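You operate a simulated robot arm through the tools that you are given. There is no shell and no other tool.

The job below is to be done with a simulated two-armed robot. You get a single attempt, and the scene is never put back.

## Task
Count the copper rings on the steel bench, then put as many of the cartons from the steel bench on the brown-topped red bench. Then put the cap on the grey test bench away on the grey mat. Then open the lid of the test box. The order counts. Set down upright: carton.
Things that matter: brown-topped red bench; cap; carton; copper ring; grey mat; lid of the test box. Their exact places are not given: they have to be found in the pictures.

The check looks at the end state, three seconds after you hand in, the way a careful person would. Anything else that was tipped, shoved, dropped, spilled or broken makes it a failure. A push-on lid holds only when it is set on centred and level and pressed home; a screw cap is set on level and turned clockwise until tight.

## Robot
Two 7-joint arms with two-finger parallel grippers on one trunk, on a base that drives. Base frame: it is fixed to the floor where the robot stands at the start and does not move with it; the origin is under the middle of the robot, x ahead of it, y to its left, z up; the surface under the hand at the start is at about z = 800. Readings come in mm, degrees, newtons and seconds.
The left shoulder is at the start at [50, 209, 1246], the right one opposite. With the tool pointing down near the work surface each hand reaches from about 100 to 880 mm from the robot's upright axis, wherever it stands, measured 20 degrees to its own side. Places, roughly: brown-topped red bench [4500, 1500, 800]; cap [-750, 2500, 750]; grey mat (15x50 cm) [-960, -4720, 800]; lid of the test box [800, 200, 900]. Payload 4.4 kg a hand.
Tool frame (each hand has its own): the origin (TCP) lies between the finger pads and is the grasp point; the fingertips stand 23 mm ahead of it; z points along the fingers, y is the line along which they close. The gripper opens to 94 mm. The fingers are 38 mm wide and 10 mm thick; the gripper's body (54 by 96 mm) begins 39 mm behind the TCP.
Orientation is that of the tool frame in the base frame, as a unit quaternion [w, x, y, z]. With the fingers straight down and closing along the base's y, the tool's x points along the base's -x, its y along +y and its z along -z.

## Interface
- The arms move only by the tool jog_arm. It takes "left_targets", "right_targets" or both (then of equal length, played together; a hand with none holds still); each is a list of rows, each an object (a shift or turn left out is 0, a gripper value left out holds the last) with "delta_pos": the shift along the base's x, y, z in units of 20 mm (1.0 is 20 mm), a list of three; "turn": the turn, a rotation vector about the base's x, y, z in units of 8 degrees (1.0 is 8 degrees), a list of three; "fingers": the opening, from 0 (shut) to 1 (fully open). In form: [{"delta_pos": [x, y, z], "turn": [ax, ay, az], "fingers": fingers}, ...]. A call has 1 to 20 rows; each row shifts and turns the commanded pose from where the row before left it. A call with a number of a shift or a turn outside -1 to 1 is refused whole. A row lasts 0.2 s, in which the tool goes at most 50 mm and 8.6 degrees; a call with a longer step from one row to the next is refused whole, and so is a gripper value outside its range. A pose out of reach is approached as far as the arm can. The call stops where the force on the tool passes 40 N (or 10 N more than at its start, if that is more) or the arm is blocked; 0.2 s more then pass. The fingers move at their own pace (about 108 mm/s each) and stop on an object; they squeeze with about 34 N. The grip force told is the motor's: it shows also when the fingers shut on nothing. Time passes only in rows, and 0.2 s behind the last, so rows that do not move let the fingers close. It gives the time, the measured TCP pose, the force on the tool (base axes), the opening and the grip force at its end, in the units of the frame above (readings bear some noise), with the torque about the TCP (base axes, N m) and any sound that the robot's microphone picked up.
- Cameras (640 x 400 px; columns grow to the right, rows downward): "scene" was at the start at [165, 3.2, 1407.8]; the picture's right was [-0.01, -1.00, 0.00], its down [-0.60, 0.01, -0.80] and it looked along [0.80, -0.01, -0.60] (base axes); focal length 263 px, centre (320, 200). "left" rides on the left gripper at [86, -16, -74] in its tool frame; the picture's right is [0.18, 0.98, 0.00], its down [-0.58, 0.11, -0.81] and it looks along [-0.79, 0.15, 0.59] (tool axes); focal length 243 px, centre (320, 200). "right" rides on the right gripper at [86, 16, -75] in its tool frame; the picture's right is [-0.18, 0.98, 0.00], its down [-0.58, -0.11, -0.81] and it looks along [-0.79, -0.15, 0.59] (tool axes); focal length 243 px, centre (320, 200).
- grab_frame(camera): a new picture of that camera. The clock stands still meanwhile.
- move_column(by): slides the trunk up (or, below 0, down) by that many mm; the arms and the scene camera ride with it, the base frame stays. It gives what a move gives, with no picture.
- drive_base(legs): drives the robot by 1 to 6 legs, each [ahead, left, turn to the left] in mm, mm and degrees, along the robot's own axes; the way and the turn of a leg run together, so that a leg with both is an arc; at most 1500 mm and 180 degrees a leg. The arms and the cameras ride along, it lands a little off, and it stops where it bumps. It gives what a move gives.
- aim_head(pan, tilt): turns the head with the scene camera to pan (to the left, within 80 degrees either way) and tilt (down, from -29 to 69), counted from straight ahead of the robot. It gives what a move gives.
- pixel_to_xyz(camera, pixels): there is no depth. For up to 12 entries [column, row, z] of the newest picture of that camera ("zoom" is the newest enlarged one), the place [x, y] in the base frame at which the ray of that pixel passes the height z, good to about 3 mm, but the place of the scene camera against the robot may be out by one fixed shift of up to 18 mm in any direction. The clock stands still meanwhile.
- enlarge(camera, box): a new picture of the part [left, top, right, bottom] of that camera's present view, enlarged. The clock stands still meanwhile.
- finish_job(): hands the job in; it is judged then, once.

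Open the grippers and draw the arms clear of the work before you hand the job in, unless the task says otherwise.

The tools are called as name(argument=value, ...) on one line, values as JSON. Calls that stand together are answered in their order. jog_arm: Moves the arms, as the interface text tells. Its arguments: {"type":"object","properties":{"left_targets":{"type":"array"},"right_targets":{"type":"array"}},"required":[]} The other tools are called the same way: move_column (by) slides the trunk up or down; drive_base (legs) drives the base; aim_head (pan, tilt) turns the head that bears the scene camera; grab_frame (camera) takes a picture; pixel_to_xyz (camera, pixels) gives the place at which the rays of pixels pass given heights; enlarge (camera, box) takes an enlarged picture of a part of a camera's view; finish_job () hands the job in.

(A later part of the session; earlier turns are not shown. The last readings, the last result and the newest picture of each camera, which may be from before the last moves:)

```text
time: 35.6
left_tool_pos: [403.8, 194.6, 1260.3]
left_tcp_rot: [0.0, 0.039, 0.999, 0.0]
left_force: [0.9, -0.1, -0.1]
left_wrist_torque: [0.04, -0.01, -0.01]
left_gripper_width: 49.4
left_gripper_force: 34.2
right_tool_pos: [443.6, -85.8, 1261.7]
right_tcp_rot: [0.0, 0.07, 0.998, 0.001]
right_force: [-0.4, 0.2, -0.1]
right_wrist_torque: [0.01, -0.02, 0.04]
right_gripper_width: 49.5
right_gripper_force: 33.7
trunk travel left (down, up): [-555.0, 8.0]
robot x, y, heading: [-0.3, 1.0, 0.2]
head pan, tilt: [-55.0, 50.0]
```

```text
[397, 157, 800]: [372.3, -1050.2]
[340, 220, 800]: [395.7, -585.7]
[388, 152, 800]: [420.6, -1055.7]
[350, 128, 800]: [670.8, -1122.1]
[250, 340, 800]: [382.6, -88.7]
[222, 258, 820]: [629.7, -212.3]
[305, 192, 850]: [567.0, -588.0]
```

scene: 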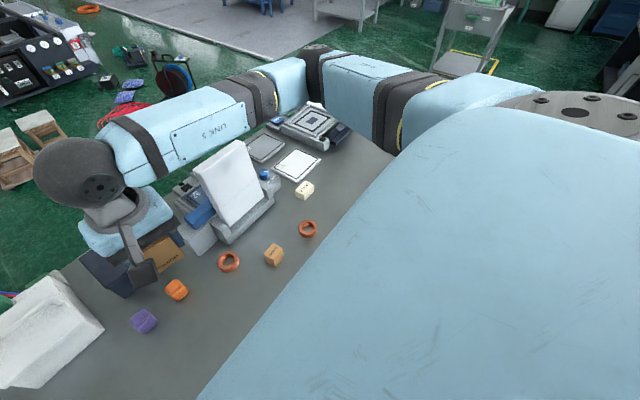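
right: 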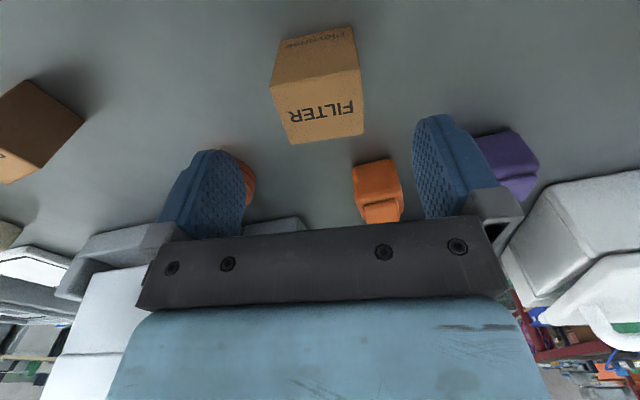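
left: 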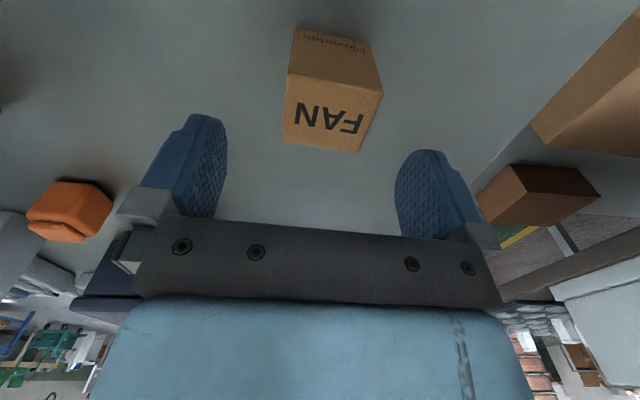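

The steel bench ends at y≈-1050…-1120, and the aisle at x≈0 is clear between x≈-640 and 360. I drive sideways to the right past the bench's end.

drive_base(legs=[[-60, 0, 0], [0, -1500, 0], [0, -300, 0]])

aim_head(pan=0, tilt=30)

grab_frame(camera="scene")

aim_head(pan=60, tilt=35)

grab_frame(camera="scene")

```text
time: 52.3
left_tool_pos: [346.8, -1604.7, 1260.8]
left_tcp_rot: [0.0, 0.04, 0.999, 0.0]
left_force: [0.2, 0.2, -0.4]
left_wrist_torque: [-0.01, -0.04, -0.01]
left_gripper_width: 49.8
left_gripper_force: 34.1
right_tool_pos: [386.8, -1885.0, 1261.5]
right_tcp_rot: [0.0, 0.07, 0.998, 0.0]
right_force: [0.3, 0.9, -1.0]
right_wrist_torque: [0.0, -0.02, 0.03]
right_gripper_width: 49.6
right_gripper_force: 33.6
trunk travel left (down, up): [-555.0, 8.0]
robot x, y, heading: [-53.9, -1796.8, 0.3]
head pan, tilt: [-55.0, 50.0]
```

```text
time: 53.5
left_tool_pos: [346.5, -1605.0, 1259.9]
left_tcp_rot: [0.001, 0.041, 0.999, 0.0]
left_force: [0.7, -0.5, -1.1]
left_wrist_torque: [0.02, 0.05, 0.02]
left_gripper_width: 49.5
left_gripper_force: 34.4
right_tool_pos: [385.4, -1885.4, 1262.3]
right_tcp_rot: [0.0, 0.07, 0.998, 0.0]
right_force: [0.8, -0.4, -1.1]
right_wrist_torque: [0.04, 0.0, -0.01]
right_gripper_width: 49.4
right_gripper_force: 33.7
trunk travel left (down, up): [-555.0, 8.0]
robot x, y, heading: [-56.4, -1798.2, 0.2]
head pan, tilt: [0.0, 30.0]
```

```text
taken
```

scene: 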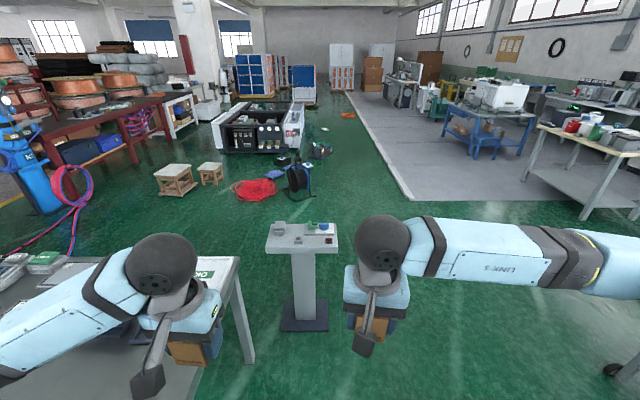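

```text
time: 54.8
left_tool_pos: [346.8, -1604.3, 1259.8]
left_tcp_rot: [0.0, 0.04, 0.999, 0.0]
left_force: [0.6, -0.4, -1.5]
left_wrist_torque: [0.0, 0.04, 0.01]
left_gripper_width: 49.4
left_gripper_force: 34.0
right_tool_pos: [385.7, -1886.3, 1262.7]
right_tcp_rot: [-0.001, 0.07, 0.998, 0.0]
right_force: [0.0, 0.1, -1.1]
right_wrist_torque: [-0.01, 0.02, -0.01]
right_gripper_width: 49.7
right_gripper_force: 33.9
trunk travel left (down, up): [-555.0, 8.0]
robot x, y, heading: [-57.2, -1801.6, -0.1]
head pan, tilt: [60.0, 35.0]
```

```text
taken
```

scene: 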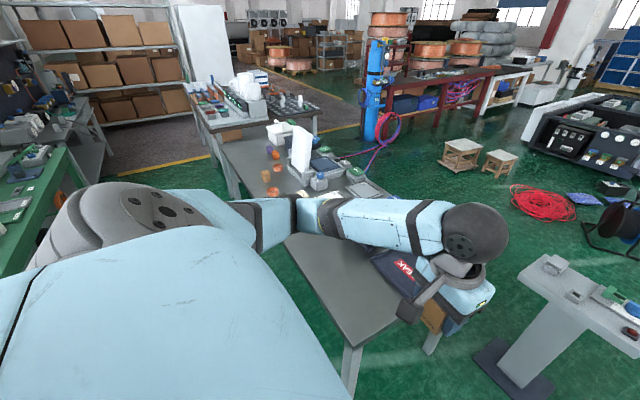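

The bench reaches farther right than it seemed, and a pedestal stands near (510,370). I measure the bench's right corners and the pedestal.

pixel_to_xyz(camera="scene", pixels=[[352, 348, 800], [402, 318, 800], [475, 360, 0], [550, 380, 0], [520, 340, 0], [545, 395, 0], [350, 395, 0], [430, 352, 0], [285, 240, 800], [515, 268, 850]])

aim_head(pan=30, tilt=50)

grab_frame(camera="scene")

```text
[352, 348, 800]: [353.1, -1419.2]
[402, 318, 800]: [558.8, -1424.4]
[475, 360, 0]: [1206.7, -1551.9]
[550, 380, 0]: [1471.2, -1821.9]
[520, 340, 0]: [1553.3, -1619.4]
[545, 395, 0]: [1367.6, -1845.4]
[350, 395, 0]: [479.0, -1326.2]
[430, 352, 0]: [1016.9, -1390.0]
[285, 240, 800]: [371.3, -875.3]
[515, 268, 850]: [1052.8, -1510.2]
```

```text
time: 55.8
left_tool_pos: [346.9, -1604.4, 1259.5]
left_tcp_rot: [-0.001, 0.041, 0.999, 0.0]
left_force: [0.0, -0.5, -0.2]
left_wrist_torque: [0.02, 0.03, 0.01]
left_gripper_width: 49.5
left_gripper_force: 33.8
right_tool_pos: [385.8, -1884.1, 1262.4]
right_tcp_rot: [0.0, 0.071, 0.997, 0.0]
right_force: [-0.5, 1.0, -0.5]
right_wrist_torque: [0.0, 0.02, 0.0]
right_gripper_width: 49.7
right_gripper_force: 34.1
trunk travel left (down, up): [-555.0, 8.0]
robot x, y, heading: [-55.4, -1799.0, -0.2]
head pan, tilt: [30.0, 50.0]
```

```text
taken
```

scene: 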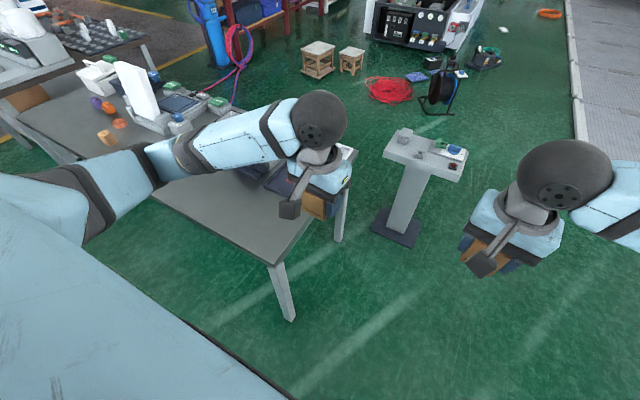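

The bench ends at y≈-1425 and the pedestal stands around (1350,-1700), so I must pass right of it. I go farther right to y≈-2500 and look again.

drive_base(legs=[[0, -720, 0]])

aim_head(pan=0, tilt=35)

grab_frame(camera="scene")

aim_head(pan=-50, tilt=35)

grab_frame(camera="scene")

```text
time: 62.5
left_tool_pos: [346.5, -2315.5, 1260.3]
left_tcp_rot: [0.001, 0.037, 0.999, 0.0]
left_force: [0.6, 0.2, -0.4]
left_wrist_torque: [-0.03, 0.03, 0.0]
left_gripper_width: 49.8
left_gripper_force: 34.2
right_tool_pos: [386.7, -2596.6, 1261.9]
right_tcp_rot: [0.0, 0.068, 0.998, 0.0]
right_force: [-0.2, 0.1, -0.7]
right_wrist_torque: [0.0, 0.0, 0.01]
right_gripper_width: 49.7
right_gripper_force: 33.9
trunk travel left (down, up): [-555.0, 8.0]
robot x, y, heading: [-54.0, -2513.0, 0.2]
head pan, tilt: [30.0, 50.0]
```

```text
time: 63.4
left_tool_pos: [346.3, -2316.6, 1259.8]
left_tcp_rot: [0.0, 0.038, 0.999, 0.001]
left_force: [-0.8, 0.0, -0.4]
left_wrist_torque: [-0.02, 0.01, -0.01]
left_gripper_width: 49.6
left_gripper_force: 34.4
right_tool_pos: [386.4, -2597.2, 1262.0]
right_tcp_rot: [0.0, 0.067, 0.998, 0.0]
right_force: [-0.1, 0.0, -0.8]
right_wrist_torque: [-0.03, 0.0, 0.04]
right_gripper_width: 49.8
right_gripper_force: 34.4
trunk travel left (down, up): [-555.0, 8.0]
robot x, y, heading: [-54.8, -2512.0, 0.0]
head pan, tilt: [0.0, 35.0]
```

```text
taken
```

scene: 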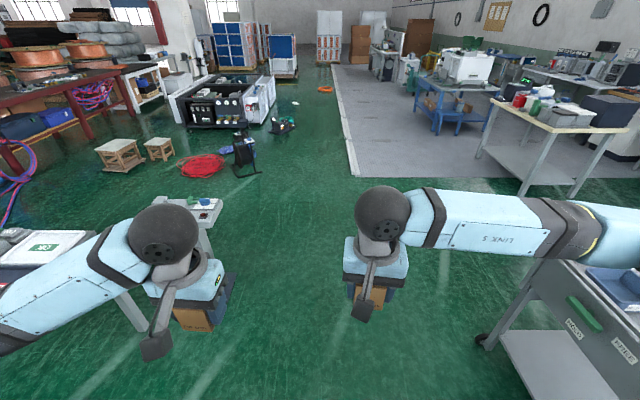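

```text
time: 64.6
left_tool_pos: [346.6, -2316.1, 1260.9]
left_tcp_rot: [0.0, 0.038, 0.999, 0.001]
left_force: [-0.6, -0.5, -1.1]
left_wrist_torque: [-0.01, 0.0, 0.0]
left_gripper_width: 49.6
left_gripper_force: 34.4
right_tool_pos: [387.2, -2596.3, 1260.8]
right_tcp_rot: [0.0, 0.069, 0.998, 0.0]
right_force: [0.9, -0.8, -1.5]
right_wrist_torque: [0.05, 0.02, 0.0]
right_gripper_width: 49.8
right_gripper_force: 33.7
trunk travel left (down, up): [-555.0, 8.0]
robot x, y, heading: [-56.4, -2514.5, 0.2]
head pan, tilt: [-50.0, 35.0]
```

```text
taken
```

scene: 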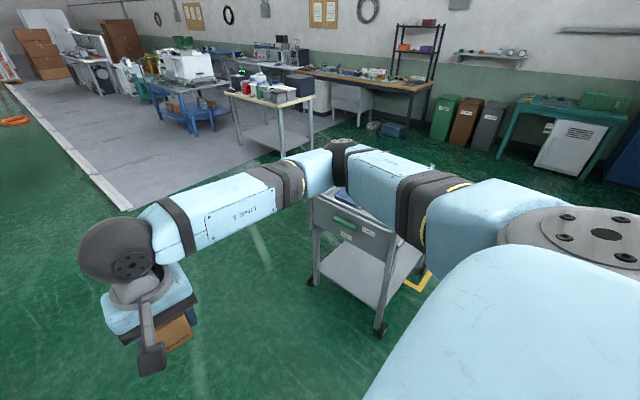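

The trolley stands to the right; I measure its wheels before going ahead.

pixel_to_xyz(camera="scene", pixels=[[312, 283, 0], [383, 333, 0], [313, 195, 950], [385, 228, 950], [130, 208, 0], [240, 150, 0]])

```text
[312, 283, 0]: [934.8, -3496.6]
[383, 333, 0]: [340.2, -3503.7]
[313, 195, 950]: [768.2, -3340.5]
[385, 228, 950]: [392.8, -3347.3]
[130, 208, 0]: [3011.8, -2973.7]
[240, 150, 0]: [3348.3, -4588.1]
```

The way ahead is clear (trolley at y<-3340, pedestal at y>-1900). I drive ahead to x≈1000 and look left along the back of the steel bench for more rings.

drive_base(legs=[[1100, 0, 0]])

aim_head(pan=78, tilt=28)

grab_frame(camera="scene")

enlarge(camera="scene", box=[220, 80, 480, 240])

```text
time: 70.2
left_tool_pos: [1439.6, -2328.5, 1260.3]
left_tcp_rot: [0.0, 0.045, 0.999, 0.0]
left_force: [-0.7, 0.4, -1.8]
left_wrist_torque: [0.0, -0.01, -0.01]
left_gripper_width: 49.6
left_gripper_force: 33.9
right_tool_pos: [1476.0, -2610.2, 1261.3]
right_tcp_rot: [-0.001, 0.077, 0.997, 0.0]
right_force: [-0.2, -0.7, -0.3]
right_wrist_torque: [0.02, 0.01, -0.02]
right_gripper_width: 49.6
right_gripper_force: 33.6
trunk travel left (down, up): [-555.0, 8.0]
robot x, y, heading: [1037.2, -2519.3, -0.6]
head pan, tilt: [-50.0, 35.0]
```

```text
time: 72.3
left_tool_pos: [1438.6, -2328.5, 1260.3]
left_tcp_rot: [-0.001, 0.046, 0.999, 0.0]
left_force: [0.3, -0.1, -1.0]
left_wrist_torque: [-0.01, -0.01, -0.02]
left_gripper_width: 49.4
left_gripper_force: 34.4
right_tool_pos: [1475.8, -2610.5, 1262.3]
right_tcp_rot: [-0.001, 0.077, 0.997, 0.001]
right_force: [-0.3, -0.1, -1.4]
right_wrist_torque: [0.0, 0.01, 0.02]
right_gripper_width: 49.8
right_gripper_force: 34.2
trunk travel left (down, up): [-555.0, 8.0]
robot x, y, heading: [1033.7, -2518.2, -0.8]
head pan, tilt: [78.0, 28.0]
```

```text
taken
```

scene: 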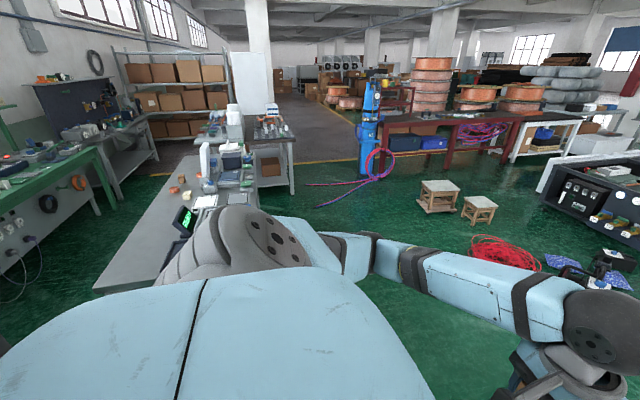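

```text
2.46 times, centred on (350, 160) of scene
```

zoom: 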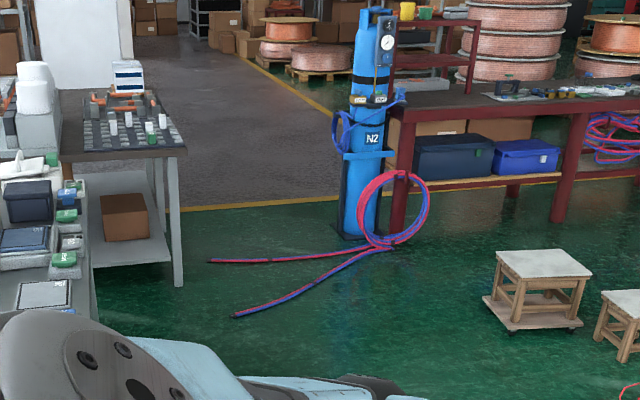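

I enlarge the bench region around the screen (185–260, 130–230).

enlarge(camera="scene", box=[150, 125, 270, 225])

drive_base(legs=[[1000, 0, 0]])

grab_frame(camera="scene")

enlarge(camera="scene", box=[0, 100, 250, 280])

```text
4.00 times, centred on (210, 175) of scene
```

zoom: 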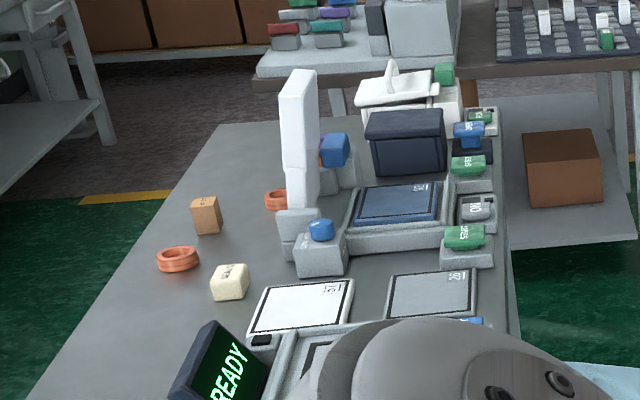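

```text
time: 77.5
left_tool_pos: [2452.4, -2345.1, 1260.3]
left_tcp_rot: [0.0, 0.048, 0.999, 0.0]
left_force: [0.2, 0.2, -0.3]
left_wrist_torque: [0.0, 0.02, -0.01]
left_gripper_width: 49.8
left_gripper_force: 33.7
right_tool_pos: [2487.1, -2627.8, 1261.6]
right_tcp_rot: [0.0, 0.078, 0.997, -0.001]
right_force: [0.5, 0.4, -0.6]
right_wrist_torque: [-0.01, -0.03, -0.01]
right_gripper_width: 49.5
right_gripper_force: 33.8
trunk travel left (down, up): [-555.0, 8.0]
robot x, y, heading: [2047.1, -2537.7, -1.0]
head pan, tilt: [78.0, 28.0]
```

```text
taken
```

scene: 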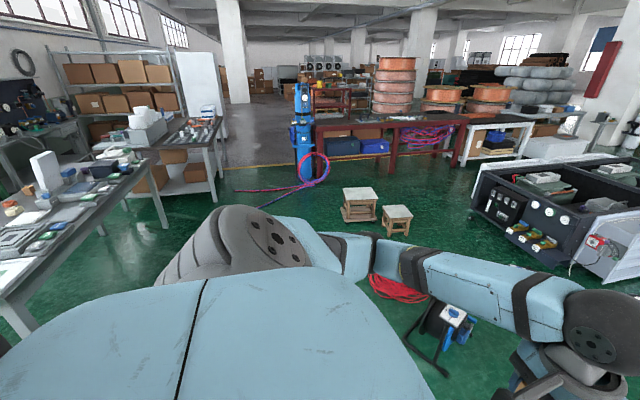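

```text
2.22 times, centred on (125, 190) of scene
```

zoom: 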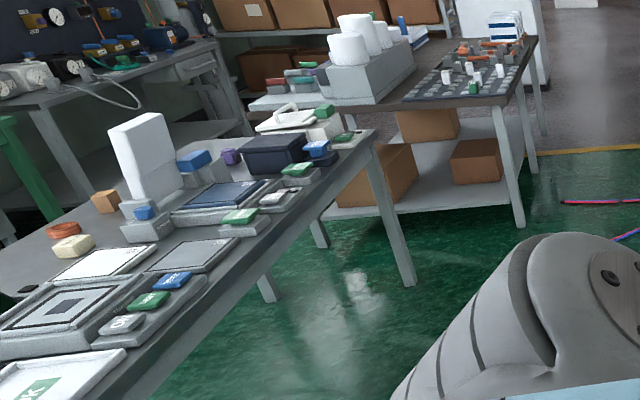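

No further ring shows behind the screen or boxes; only two rings. I check the hose ends and the reel on the floor for the drive along the back of the bench.

aim_head(pan=60, tilt=28)

grab_frame(camera="scene")

```text
time: 78.3
left_tool_pos: [2454.5, -2345.7, 1259.6]
left_tcp_rot: [0.0, 0.047, 0.999, 0.0]
left_force: [0.0, 0.8, -0.4]
left_wrist_torque: [0.01, 0.0, -0.02]
left_gripper_width: 49.5
left_gripper_force: 34.1
right_tool_pos: [2488.3, -2627.3, 1261.9]
right_tcp_rot: [0.0, 0.079, 0.997, 0.0]
right_force: [1.1, -0.2, -1.3]
right_wrist_torque: [0.0, -0.04, 0.02]
right_gripper_width: 49.7
right_gripper_force: 34.4
trunk travel left (down, up): [-555.0, 8.0]
robot x, y, heading: [2048.1, -2534.1, -1.1]
head pan, tilt: [60.0, 28.0]
```

```text
taken
```

scene: 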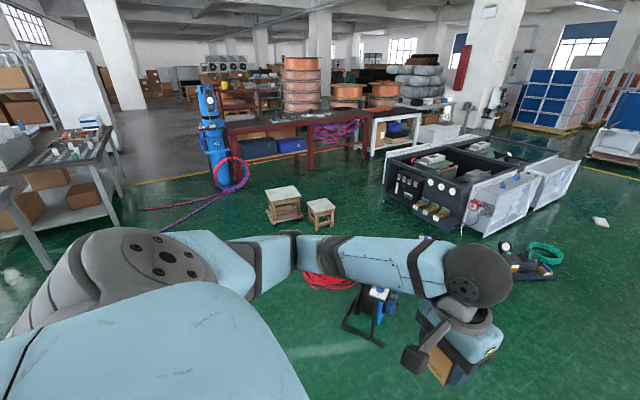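

pixel_to_xyz(camera="scene", pixels=[[142, 210, 0], [163, 228, 0], [270, 220, 0], [300, 217, 0], [312, 227, 0], [355, 288, 0], [345, 325, 0], [410, 200, 0], [465, 230, 0], [310, 180, 0], [368, 157, 0], [240, 185, 0]])

```text
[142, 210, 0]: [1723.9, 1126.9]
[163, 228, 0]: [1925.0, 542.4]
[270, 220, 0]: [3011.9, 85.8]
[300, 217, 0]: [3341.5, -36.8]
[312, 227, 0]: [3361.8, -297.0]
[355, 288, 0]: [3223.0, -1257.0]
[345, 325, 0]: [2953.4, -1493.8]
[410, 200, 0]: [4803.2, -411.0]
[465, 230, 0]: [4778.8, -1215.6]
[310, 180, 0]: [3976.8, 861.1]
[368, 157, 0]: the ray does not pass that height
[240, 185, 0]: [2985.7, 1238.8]
```

A hose end lies at (1925,542), narrowing the way left of the stools; the channel between reel/stools (x<3400) and the black machine (x>4560) looks wider. I measure the small things there at (530,265) and others.

pixel_to_xyz(camera="scene", pixels=[[510, 280, 0], [553, 280, 0], [540, 245, 0], [500, 255, 0], [600, 222, 0], [385, 345, 0], [390, 205, 0], [340, 290, 0], [455, 232, 0], [300, 285, 0]])

aim_head(pan=20, tilt=30)

grab_frame(camera="scene")

```text
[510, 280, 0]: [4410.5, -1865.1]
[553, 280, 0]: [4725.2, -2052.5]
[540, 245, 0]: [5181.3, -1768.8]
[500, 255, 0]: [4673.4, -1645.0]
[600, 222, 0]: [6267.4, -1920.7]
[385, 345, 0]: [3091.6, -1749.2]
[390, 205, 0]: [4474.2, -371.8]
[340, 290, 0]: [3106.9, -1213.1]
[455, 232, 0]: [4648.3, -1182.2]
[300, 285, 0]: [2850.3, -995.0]
```

```text
time: 79.4
left_tool_pos: [2453.2, -2346.2, 1259.9]
left_tcp_rot: [-0.002, 0.047, 0.999, 0.0]
left_force: [0.2, -0.4, -0.1]
left_wrist_torque: [0.01, -0.01, -0.02]
left_gripper_width: 49.4
left_gripper_force: 34.5
right_tool_pos: [2487.5, -2626.7, 1262.0]
right_tcp_rot: [0.0, 0.078, 0.997, 0.0]
right_force: [0.5, 0.6, -0.1]
right_wrist_torque: [0.03, -0.02, -0.01]
right_gripper_width: 49.5
right_gripper_force: 34.4
trunk travel left (down, up): [-555.0, 8.0]
robot x, y, heading: [2045.5, -2531.8, -0.8]
head pan, tilt: [20.0, 30.0]
```

```text
taken
```

scene: 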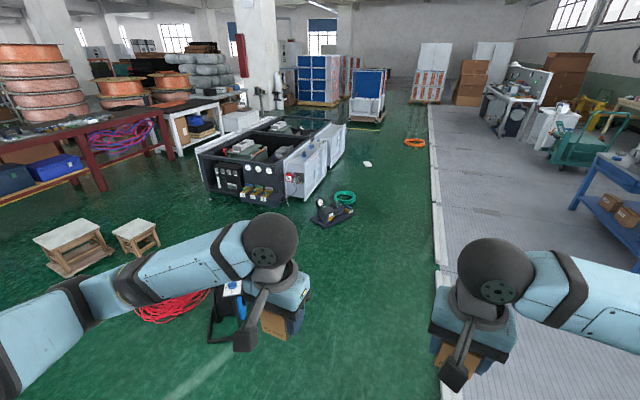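

The channel around x≈3950 is clear between reel (x≤3250) and drill/machine (x≥4410). I drive there and turn left to face the red bench.

drive_base(legs=[[0, 130, 1], [1500, 0, 0], [400, 0, 0], [0, 0, 90]])

aim_head(pan=0, tilt=28)

grab_frame(camera="scene")

```text
time: 94.1
left_tool_pos: [3720.0, -1973.7, 1260.5]
left_tcp_rot: [0.001, -0.694, 0.72, 0.0]
left_force: [-0.5, 0.3, 0.0]
left_wrist_torque: [0.01, -0.01, 0.01]
left_gripper_width: 49.5
left_gripper_force: 33.5
right_tool_pos: [3998.9, -1921.6, 1261.7]
right_tcp_rot: [-0.001, -0.671, 0.741, 0.0]
right_force: [0.1, -0.5, -1.0]
right_wrist_torque: [0.03, -0.04, -0.02]
right_gripper_width: 49.4
right_gripper_force: 33.6
trunk travel left (down, up): [-555.0, 8.0]
robot x, y, heading: [3933.3, -2370.9, 92.6]
head pan, tilt: [20.0, 30.0]
```

```text
time: 94.9
left_tool_pos: [3720.9, -1974.1, 1259.6]
left_tcp_rot: [0.0, -0.694, 0.72, -0.001]
left_force: [0.1, -0.4, -1.3]
left_wrist_torque: [0.03, 0.0, 0.02]
left_gripper_width: 49.5
left_gripper_force: 34.3
right_tool_pos: [3999.6, -1921.9, 1261.5]
right_tcp_rot: [0.0, -0.672, 0.741, 0.0]
right_force: [0.3, 0.0, -1.4]
right_wrist_torque: [-0.02, 0.01, -0.02]
right_gripper_width: 49.8
right_gripper_force: 33.9
trunk travel left (down, up): [-555.0, 8.0]
robot x, y, heading: [3929.3, -2372.5, 92.3]
head pan, tilt: [0.0, 28.0]
```

```text
taken
```

scene: 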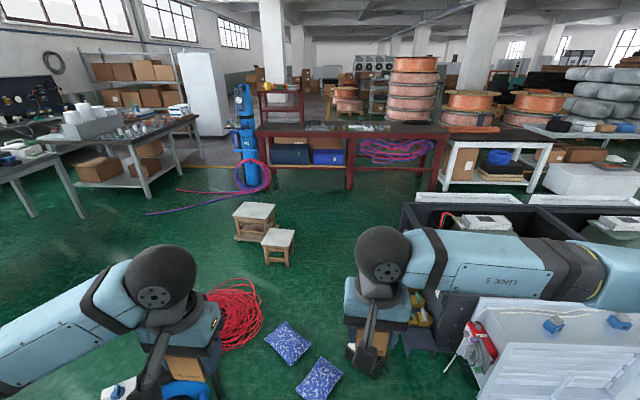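

Two blue bags lie on the floor at (288,342) and (318,380); I measure them with the stool, coil and machine edges.

pixel_to_xyz(camera="scene", pixels=[[310, 342, 0], [340, 372, 0], [318, 398, 0], [292, 262, 0], [262, 320, 0], [430, 355, 0], [405, 230, 0], [438, 190, 0], [349, 190, 0], [290, 325, 0], [440, 130, 800], [260, 132, 800]])

```text
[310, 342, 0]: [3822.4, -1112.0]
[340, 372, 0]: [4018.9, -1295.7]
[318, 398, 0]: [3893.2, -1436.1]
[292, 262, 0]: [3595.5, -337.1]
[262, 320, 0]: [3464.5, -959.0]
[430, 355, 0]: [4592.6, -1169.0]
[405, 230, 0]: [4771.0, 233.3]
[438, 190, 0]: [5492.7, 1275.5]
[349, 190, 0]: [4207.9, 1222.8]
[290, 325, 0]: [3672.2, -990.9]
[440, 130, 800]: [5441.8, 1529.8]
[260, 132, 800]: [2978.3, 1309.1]
```

The bags (x up to 4019) and machine (x≥4470) leave too little room there. I measure the stools and hose exactly to judge the other passage.

enlarge(camera="scene", box=[130, 140, 350, 280])

enlarge(camera="scene", box=[240, 240, 500, 400])

```text
2.86 times, centred on (240, 210) of scene
```

zoom: 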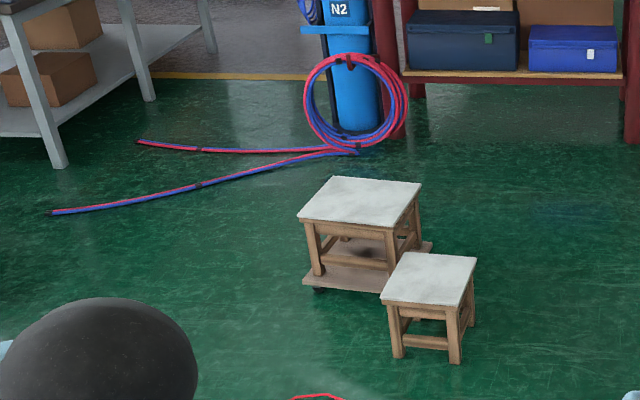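

```text
2.46 times, centred on (370, 320) of scene
```

zoom: 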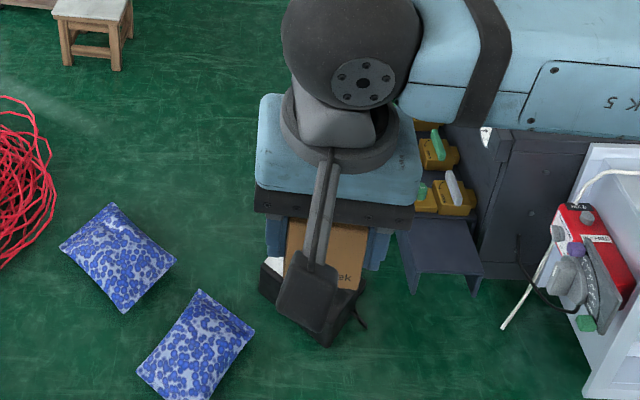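

pixel_to_xyz(camera="scene", pixels=[[234, 239, 0], [279, 225, 0], [262, 242, 0], [266.8, 265, 0], [287, 267, 0], [292.3, 253.6, 0], [145.5, 214, 0], [198, 204.7, 0], [177, 189.7, 0], [248.6, 192.4, 0], [253, 193, 0], [236, 222, 0]])

pixel_to_xyz(camera="zoom", pixels=[[60, 245, 0], [110, 203, 0], [175, 262, 0], [255, 330, 0], [200, 290, 0], [270, 265, 0], [300, 340, 0], [410, 292, 0], [400, 235, 0], [585, 398, 0], [55, 205, 0]])

```text
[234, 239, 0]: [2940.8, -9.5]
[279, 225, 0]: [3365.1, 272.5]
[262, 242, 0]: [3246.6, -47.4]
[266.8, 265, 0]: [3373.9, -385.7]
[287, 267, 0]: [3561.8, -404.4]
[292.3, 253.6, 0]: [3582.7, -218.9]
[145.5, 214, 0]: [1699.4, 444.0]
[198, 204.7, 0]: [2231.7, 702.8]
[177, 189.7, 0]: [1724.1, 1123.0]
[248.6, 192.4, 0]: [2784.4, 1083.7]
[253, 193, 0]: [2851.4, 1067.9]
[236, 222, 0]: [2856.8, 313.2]
```

```text
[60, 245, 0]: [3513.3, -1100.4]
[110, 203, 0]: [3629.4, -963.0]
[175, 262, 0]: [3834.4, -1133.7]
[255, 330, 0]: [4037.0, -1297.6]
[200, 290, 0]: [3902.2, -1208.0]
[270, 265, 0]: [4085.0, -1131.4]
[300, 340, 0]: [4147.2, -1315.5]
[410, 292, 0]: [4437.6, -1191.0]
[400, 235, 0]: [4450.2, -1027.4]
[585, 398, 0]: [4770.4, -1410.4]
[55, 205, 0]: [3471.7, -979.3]
```

I want to know how big my own base is before choosing a passage, so I look straight down with the head.

aim_head(pan=0, tilt=69)

grab_frame(camera="scene")

aim_head(pan=-60, tilt=69)

grab_frame(camera="scene")

```text
time: 96.0
left_tool_pos: [3720.7, -1974.9, 1260.1]
left_tcp_rot: [0.001, -0.694, 0.72, 0.001]
left_force: [-0.5, 0.7, -0.5]
left_wrist_torque: [0.02, 0.0, 0.0]
left_gripper_width: 49.5
left_gripper_force: 34.0
right_tool_pos: [3999.2, -1922.9, 1260.5]
right_tcp_rot: [-0.001, -0.672, 0.741, 0.0]
right_force: [0.3, -0.8, -0.9]
right_wrist_torque: [-0.01, 0.01, -0.03]
right_gripper_width: 49.6
right_gripper_force: 33.9
trunk travel left (down, up): [-555.0, 8.0]
robot x, y, heading: [3932.9, -2371.4, 92.3]
head pan, tilt: [0.0, 68.8]
```

```text
taken
```

scene: 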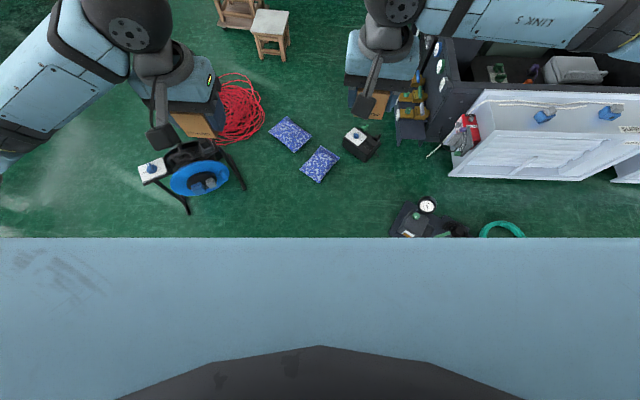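

```text
time: 97.3
left_tool_pos: [3720.7, -1973.7, 1261.0]
left_tcp_rot: [0.0, -0.694, 0.72, 0.0]
left_force: [0.0, 0.3, -1.3]
left_wrist_torque: [-0.01, 0.02, -0.01]
left_gripper_width: 49.6
left_gripper_force: 34.1
right_tool_pos: [3998.4, -1922.0, 1262.2]
right_tcp_rot: [0.0, -0.672, 0.74, 0.0]
right_force: [0.3, -0.3, 0.0]
right_wrist_torque: [0.03, 0.0, -0.04]
right_gripper_width: 49.4
right_gripper_force: 34.3
trunk travel left (down, up): [-555.0, 8.0]
robot x, y, heading: [3933.5, -2366.9, 92.4]
head pan, tilt: [-60.0, 68.8]
```

```text
taken
```

scene: 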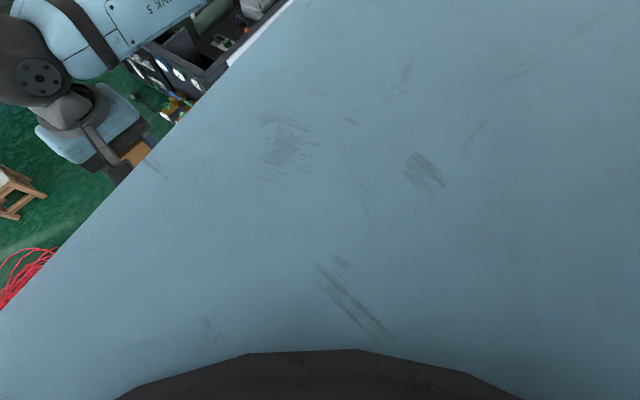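

The floor between bags, a small black device and the machine is blocked, so I use the western passage: back to x≈2100, then north between the steel bench and the coil to y≈-300.

drive_base(legs=[[0, 1500, -2.4], [0, 330, 0], [1500, 0, 0], [600, 0, 0]])

aim_head(pan=-20, tilt=35)

grab_frame(camera="scene")

aim_head(pan=60, tilt=35)

grab_frame(camera="scene")

```text
time: 123.5
left_tool_pos: [1864.9, 62.2, 1260.9]
left_tcp_rot: [0.0, -0.687, 0.727, 0.001]
left_force: [-0.4, -0.7, -1.5]
left_wrist_torque: [-0.04, 0.03, -0.02]
left_gripper_width: 49.6
left_gripper_force: 34.1
right_tool_pos: [2145.1, 108.9, 1262.0]
right_tcp_rot: [0.001, -0.665, 0.747, 0.0]
right_force: [0.4, 0.5, -1.3]
right_wrist_torque: [-0.04, -0.01, -0.02]
right_gripper_width: 49.8
right_gripper_force: 34.2
trunk travel left (down, up): [-555.0, 8.0]
robot x, y, heading: [2070.0, -337.6, 91.3]
head pan, tilt: [-60.0, 68.8]
```

```text
time: 124.6
left_tool_pos: [1865.1, 64.3, 1261.3]
left_tcp_rot: [-0.001, -0.687, 0.726, -0.001]
left_force: [-0.8, -0.5, -0.4]
left_wrist_torque: [0.01, 0.01, 0.01]
left_gripper_width: 49.5
left_gripper_force: 34.1
right_tool_pos: [2145.8, 108.4, 1261.7]
right_tcp_rot: [-0.001, -0.664, 0.748, 0.0]
right_force: [0.2, -0.7, -1.7]
right_wrist_torque: [-0.02, -0.02, -0.04]
right_gripper_width: 49.6
right_gripper_force: 34.0
trunk travel left (down, up): [-555.0, 8.0]
robot x, y, heading: [2073.8, -335.1, 91.1]
head pan, tilt: [-20.0, 35.0]
```

```text
taken
```

scene: 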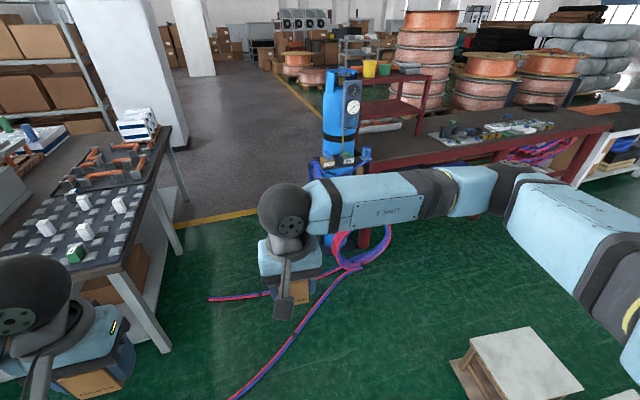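

```text
time: 126.2
left_tool_pos: [1864.4, 63.9, 1260.6]
left_tcp_rot: [0.0, -0.687, 0.726, 0.0]
left_force: [-0.5, 0.9, -1.0]
left_wrist_torque: [0.02, 0.04, -0.02]
left_gripper_width: 49.5
left_gripper_force: 34.1
right_tool_pos: [2146.2, 109.9, 1261.2]
right_tcp_rot: [0.001, -0.665, 0.747, 0.001]
right_force: [0.0, -0.4, -0.7]
right_wrist_torque: [-0.03, -0.01, 0.01]
right_gripper_width: 49.7
right_gripper_force: 33.8
trunk travel left (down, up): [-555.0, 8.0]
robot x, y, heading: [2067.8, -331.8, 91.2]
head pan, tilt: [60.0, 35.0]
```

```text
taken
```

scene: 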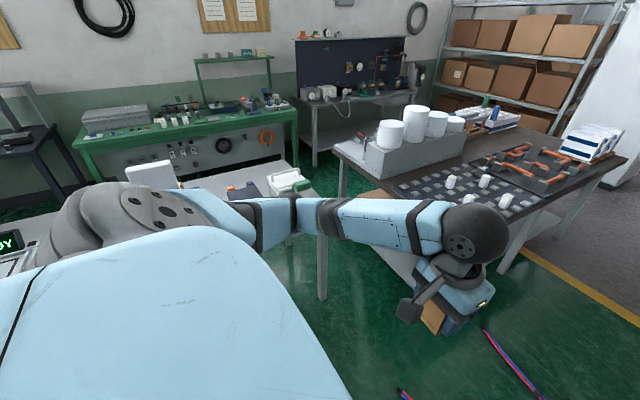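

I aim the head toward the gap between hose and stool and measure both closely.

aim_head(pan=-35, tilt=42)

grab_frame(camera="scene")

```text
time: 127.9
left_tool_pos: [1865.3, 63.4, 1259.9]
left_tcp_rot: [0.0, -0.687, 0.727, 0.0]
left_force: [0.1, 0.0, -1.7]
left_wrist_torque: [0.03, -0.02, -0.01]
left_gripper_width: 49.6
left_gripper_force: 33.8
right_tool_pos: [2144.4, 109.5, 1262.2]
right_tcp_rot: [0.0, -0.665, 0.747, 0.0]
right_force: [0.0, 1.0, -0.9]
right_wrist_torque: [0.03, 0.02, -0.03]
right_gripper_width: 49.6
right_gripper_force: 34.1
trunk travel left (down, up): [-555.0, 8.0]
robot x, y, heading: [2070.9, -336.8, 91.3]
head pan, tilt: [-35.0, 42.0]
```

```text
taken
```

scene: 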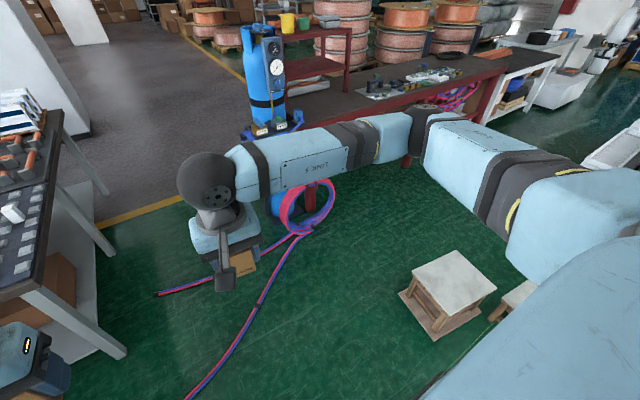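

pixel_to_xyz(camera="scene", pixels=[[190, 398, 0], [240, 340, 0], [262, 295, 0], [300, 232, 0], [405, 293, 0], [400, 292, 0], [440, 340, 0], [486, 311, 0], [413, 270, 420], [455, 252, 420], [500, 285, 420], [405, 168, 0]])

```text
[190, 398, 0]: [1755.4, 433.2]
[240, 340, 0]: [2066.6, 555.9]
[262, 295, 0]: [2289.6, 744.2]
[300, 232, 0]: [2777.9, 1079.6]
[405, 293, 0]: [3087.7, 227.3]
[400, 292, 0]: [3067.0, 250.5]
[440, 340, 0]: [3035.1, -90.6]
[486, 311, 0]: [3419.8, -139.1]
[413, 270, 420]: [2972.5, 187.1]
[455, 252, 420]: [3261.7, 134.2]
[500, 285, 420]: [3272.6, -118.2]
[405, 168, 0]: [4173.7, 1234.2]
```

The gap is 848 mm between hose and stool corner (3067,250). I turn to heading 35° and drive along its middle line, through (2530,395).

drive_base(legs=[[0, 0, -56], [797, 335, 0]])

aim_head(pan=0, tilt=45)

grab_frame(camera="scene")

```text
time: 134.9
left_tool_pos: [2750.8, 773.6, 1261.1]
left_tcp_rot: [0.0, -0.258, 0.966, 0.0]
left_force: [0.1, 0.5, -1.3]
left_wrist_torque: [0.04, 0.02, 0.01]
left_gripper_width: 49.7
left_gripper_force: 33.5
right_tool_pos: [2942.1, 564.1, 1263.0]
right_tcp_rot: [0.0, -0.228, 0.974, 0.0]
right_force: [0.1, 0.0, -1.2]
right_wrist_torque: [0.01, -0.02, 0.01]
right_gripper_width: 49.5
right_gripper_force: 33.4
trunk travel left (down, up): [-555.0, 8.0]
robot x, y, heading: [2531.1, 384.8, 34.3]
head pan, tilt: [-35.0, 42.0]
```

```text
time: 135.9
left_tool_pos: [2750.4, 773.2, 1260.1]
left_tcp_rot: [0.0, -0.259, 0.966, 0.0]
left_force: [-0.3, -0.4, -0.7]
left_wrist_torque: [0.01, 0.04, 0.01]
left_gripper_width: 49.7
left_gripper_force: 33.8
right_tool_pos: [2942.2, 565.5, 1262.1]
right_tcp_rot: [0.0, -0.228, 0.974, 0.001]
right_force: [0.2, -0.6, -0.8]
right_wrist_torque: [0.0, -0.01, -0.03]
right_gripper_width: 49.7
right_gripper_force: 33.9
trunk travel left (down, up): [-555.0, 8.0]
robot x, y, heading: [2528.3, 382.9, 34.2]
head pan, tilt: [0.0, 45.0]
```

```text
taken
```

scene: 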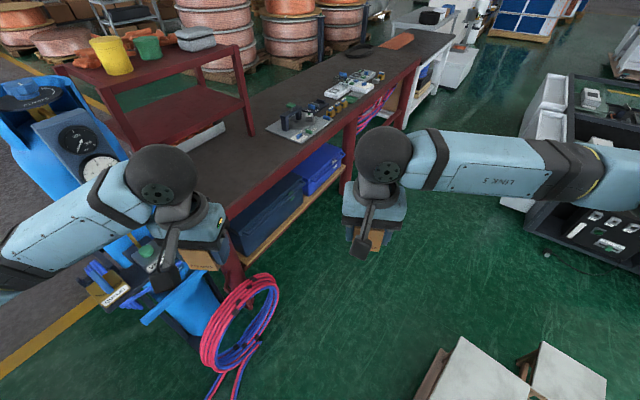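

The left elbow would come near the blue cylinder at this heading, so I turn to heading 0 first, then slip diagonally through the gap and on along the bench.

drive_base(legs=[[0, 0, -34.3], [490, 345, 0]])

aim_head(pan=20, tilt=35)

grab_frame(camera="scene")

```text
time: 140.9
left_tool_pos: [3392.5, 846.2, 1258.4]
left_tcp_rot: [-0.003, 0.034, 0.999, 0.0]
left_force: [0.2, 0.7, -0.9]
left_wrist_torque: [0.02, 0.05, -0.02]
left_gripper_width: 49.6
left_gripper_force: 33.7
right_tool_pos: [3434.8, 564.9, 1261.1]
right_tcp_rot: [-0.002, 0.065, 0.998, -0.001]
right_force: [1.1, 0.4, -0.2]
right_wrist_torque: [-0.02, 0.03, 0.01]
right_gripper_width: 49.5
right_gripper_force: 34.1
trunk travel left (down, up): [-555.0, 8.0]
robot x, y, heading: [2988.9, 646.0, 0.6]
head pan, tilt: [0.0, 45.0]
stopped in leg 2: the robot was blocked; the commanded pose is now the measured one
```

```text
time: 141.7
left_tool_pos: [3389.4, 845.5, 1260.4]
left_tcp_rot: [0.0, 0.034, 0.999, -0.001]
left_force: [0.2, 0.5, -1.4]
left_wrist_torque: [0.0, -0.04, 0.03]
left_gripper_width: 49.5
left_gripper_force: 33.7
right_tool_pos: [3430.9, 564.1, 1262.3]
right_tcp_rot: [0.0, 0.064, 0.998, 0.001]
right_force: [-0.4, -0.1, -1.2]
right_wrist_torque: [-0.01, -0.01, 0.0]
right_gripper_width: 49.4
right_gripper_force: 34.4
trunk travel left (down, up): [-555.0, 8.0]
robot x, y, heading: [2990.2, 643.6, 0.5]
head pan, tilt: [20.0, 35.0]
```

```text
taken
```

scene: 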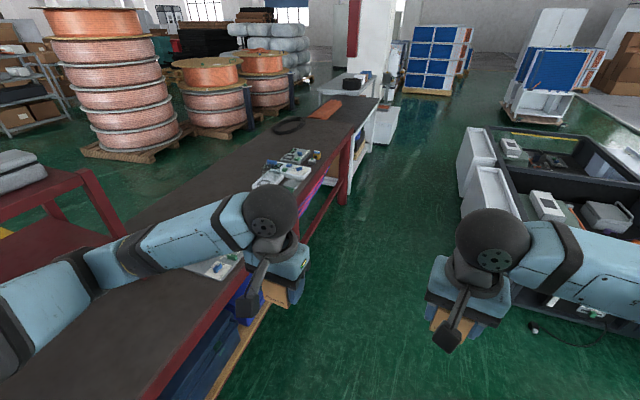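

The drive stopped at (2990,644): something was touched. I look left and right to see what.

aim_head(pan=75, tilt=45)

grab_frame(camera="scene")

aim_head(pan=-70, tilt=55)

grab_frame(camera="scene")

grab_frame(camera="left")

```text
time: 143.0
left_tool_pos: [3389.6, 845.0, 1259.8]
left_tcp_rot: [-0.001, 0.033, 0.999, 0.0]
left_force: [0.7, 0.0, -1.5]
left_wrist_torque: [0.02, -0.01, 0.01]
left_gripper_width: 49.9
left_gripper_force: 33.9
right_tool_pos: [3431.4, 565.3, 1262.5]
right_tcp_rot: [-0.001, 0.065, 0.998, 0.0]
right_force: [-1.1, 0.0, -0.1]
right_wrist_torque: [0.0, 0.03, 0.05]
right_gripper_width: 49.4
right_gripper_force: 34.0
trunk travel left (down, up): [-555.0, 8.0]
robot x, y, heading: [2988.5, 641.8, 0.5]
head pan, tilt: [75.0, 45.0]
```

```text
taken
```

scene: 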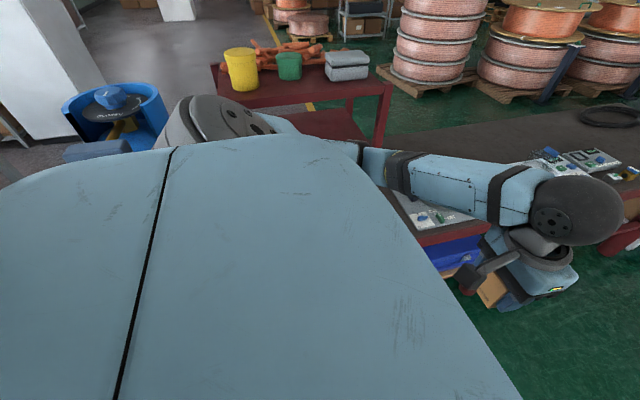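

```text
time: 145.3
left_tool_pos: [3389.0, 845.4, 1260.1]
left_tcp_rot: [-0.001, 0.034, 0.999, 0.0]
left_force: [-0.1, -0.8, -0.7]
left_wrist_torque: [-0.02, 0.01, 0.01]
left_gripper_width: 49.8
left_gripper_force: 33.9
right_tool_pos: [3432.4, 565.2, 1261.6]
right_tcp_rot: [0.0, 0.065, 0.998, 0.0]
right_force: [0.8, -0.5, 0.0]
right_wrist_torque: [0.01, 0.02, 0.01]
right_gripper_width: 49.7
right_gripper_force: 33.6
trunk travel left (down, up): [-555.0, 8.0]
robot x, y, heading: [2989.4, 649.2, 0.4]
head pan, tilt: [-70.0, 55.0]
```

```text
taken
```

scene: 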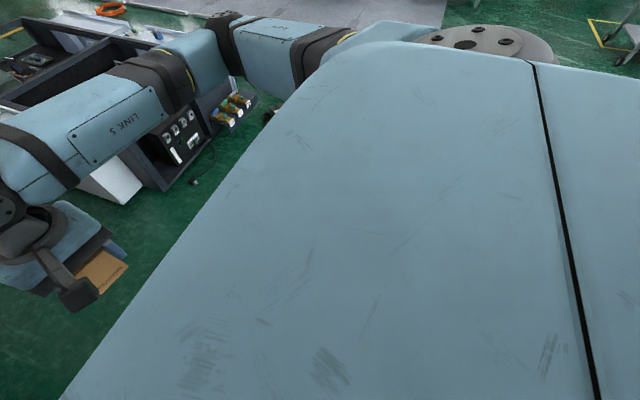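

```text
taken
```

left: 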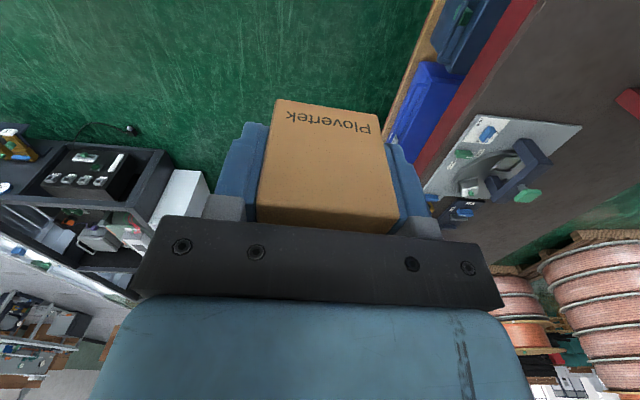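

Nothing seems moved; probably the base's left side touched the hanging hose coil near (2850,1065). I ease a little to the right and go straight ahead in small steps.

drive_base(legs=[[20, -12, 0], [120, 0, 0]])

```text
time: 146.9
left_tool_pos: [3530.4, 834.5, 1260.5]
left_tcp_rot: [0.0, 0.034, 0.999, 0.0]
left_force: [0.2, 0.3, -0.9]
left_wrist_torque: [0.04, 0.02, 0.0]
left_gripper_width: 49.3
left_gripper_force: 33.5
right_tool_pos: [3572.4, 553.1, 1262.7]
right_tcp_rot: [0.0, 0.065, 0.998, 0.0]
right_force: [-0.8, 0.1, -0.6]
right_wrist_torque: [0.01, 0.01, 0.04]
right_gripper_width: 49.7
right_gripper_force: 33.5
trunk travel left (down, up): [-555.0, 8.0]
robot x, y, heading: [3130.8, 637.0, 0.4]
head pan, tilt: [-70.0, 55.0]
```

It moves freely. I continue ahead along the bench to x≈4400.

drive_base(legs=[[350, 10, 0], [920, 60, 0]])

aim_head(pan=60, tilt=40)

grab_frame(camera="scene")

```text
time: 153.7
left_tool_pos: [4808.4, 914.3, 1259.3]
left_tcp_rot: [0.0, 0.038, 0.999, 0.0]
left_force: [0.5, 0.1, -0.8]
left_wrist_torque: [-0.01, 0.01, -0.01]
left_gripper_width: 49.4
left_gripper_force: 33.5
right_tool_pos: [4847.5, 633.7, 1260.3]
right_tcp_rot: [0.0, 0.068, 0.998, 0.0]
right_force: [1.0, 0.6, -0.4]
right_wrist_torque: [0.03, -0.01, -0.02]
right_gripper_width: 49.3
right_gripper_force: 34.2
trunk travel left (down, up): [-555.0, 8.0]
robot x, y, heading: [4406.9, 718.4, 0.1]
head pan, tilt: [-70.0, 55.0]
```

```text
time: 155.8
left_tool_pos: [4807.8, 913.7, 1259.5]
left_tcp_rot: [-0.001, 0.038, 0.999, 0.0]
left_force: [0.9, -0.5, -0.3]
left_wrist_torque: [-0.01, 0.01, 0.02]
left_gripper_width: 49.6
left_gripper_force: 34.0
right_tool_pos: [4847.9, 633.1, 1261.9]
right_tcp_rot: [0.001, 0.068, 0.998, 0.0]
right_force: [0.1, 1.0, -1.2]
right_wrist_torque: [0.03, -0.01, 0.0]
right_gripper_width: 49.6
right_gripper_force: 34.2
trunk travel left (down, up): [-555.0, 8.0]
robot x, y, heading: [4404.3, 719.8, 0.1]
head pan, tilt: [60.0, 40.0]
```

```text
taken
```

scene: 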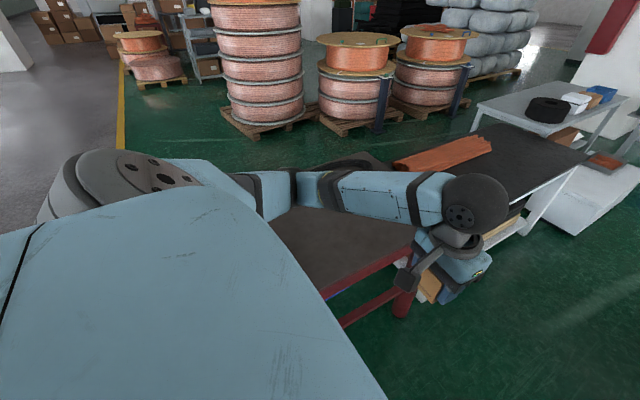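

I check the machine on my right before turning in this corridor.

aim_head(pan=-45, tilt=50)

grab_frame(camera="scene")

pixel_to_xyz(camera="scene", pixels=[[100, 300, 0], [200, 250, 0], [150, 200, 0], [250, 150, 0], [60, 350, 0]])

```text
time: 157.6
left_tool_pos: [4808.0, 914.4, 1260.8]
left_tcp_rot: [-0.001, 0.038, 0.999, 0.0]
left_force: [0.2, 0.0, -1.4]
left_wrist_torque: [-0.04, 0.01, 0.01]
left_gripper_width: 49.6
left_gripper_force: 33.7
right_tool_pos: [4848.5, 633.9, 1261.7]
right_tcp_rot: [-0.001, 0.068, 0.998, 0.001]
right_force: [-0.3, 0.5, -0.4]
right_wrist_torque: [0.01, 0.01, 0.0]
right_gripper_width: 49.5
right_gripper_force: 34.1
trunk travel left (down, up): [-555.0, 8.0]
robot x, y, heading: [4408.2, 715.4, 0.3]
head pan, tilt: [-45.0, 50.0]
```

```text
taken
```

scene: 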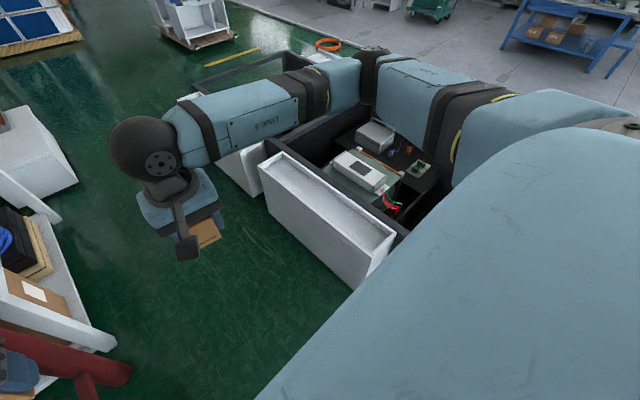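

```text
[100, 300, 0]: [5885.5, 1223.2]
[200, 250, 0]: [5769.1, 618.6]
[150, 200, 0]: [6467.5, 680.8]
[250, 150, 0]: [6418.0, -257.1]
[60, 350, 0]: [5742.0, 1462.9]
```

pixel_to_xyz(camera="scene", pixels=[[272, 222, 0], [350, 288, 0], [262, 165, 500], [330, 260, 500], [252, 195, 0], [130, 365, 0], [80, 398, 0]])

```text
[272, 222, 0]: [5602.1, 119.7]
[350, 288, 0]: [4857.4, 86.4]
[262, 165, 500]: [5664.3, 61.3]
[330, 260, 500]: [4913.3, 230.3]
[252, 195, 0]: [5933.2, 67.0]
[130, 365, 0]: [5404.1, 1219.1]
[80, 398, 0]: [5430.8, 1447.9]
```

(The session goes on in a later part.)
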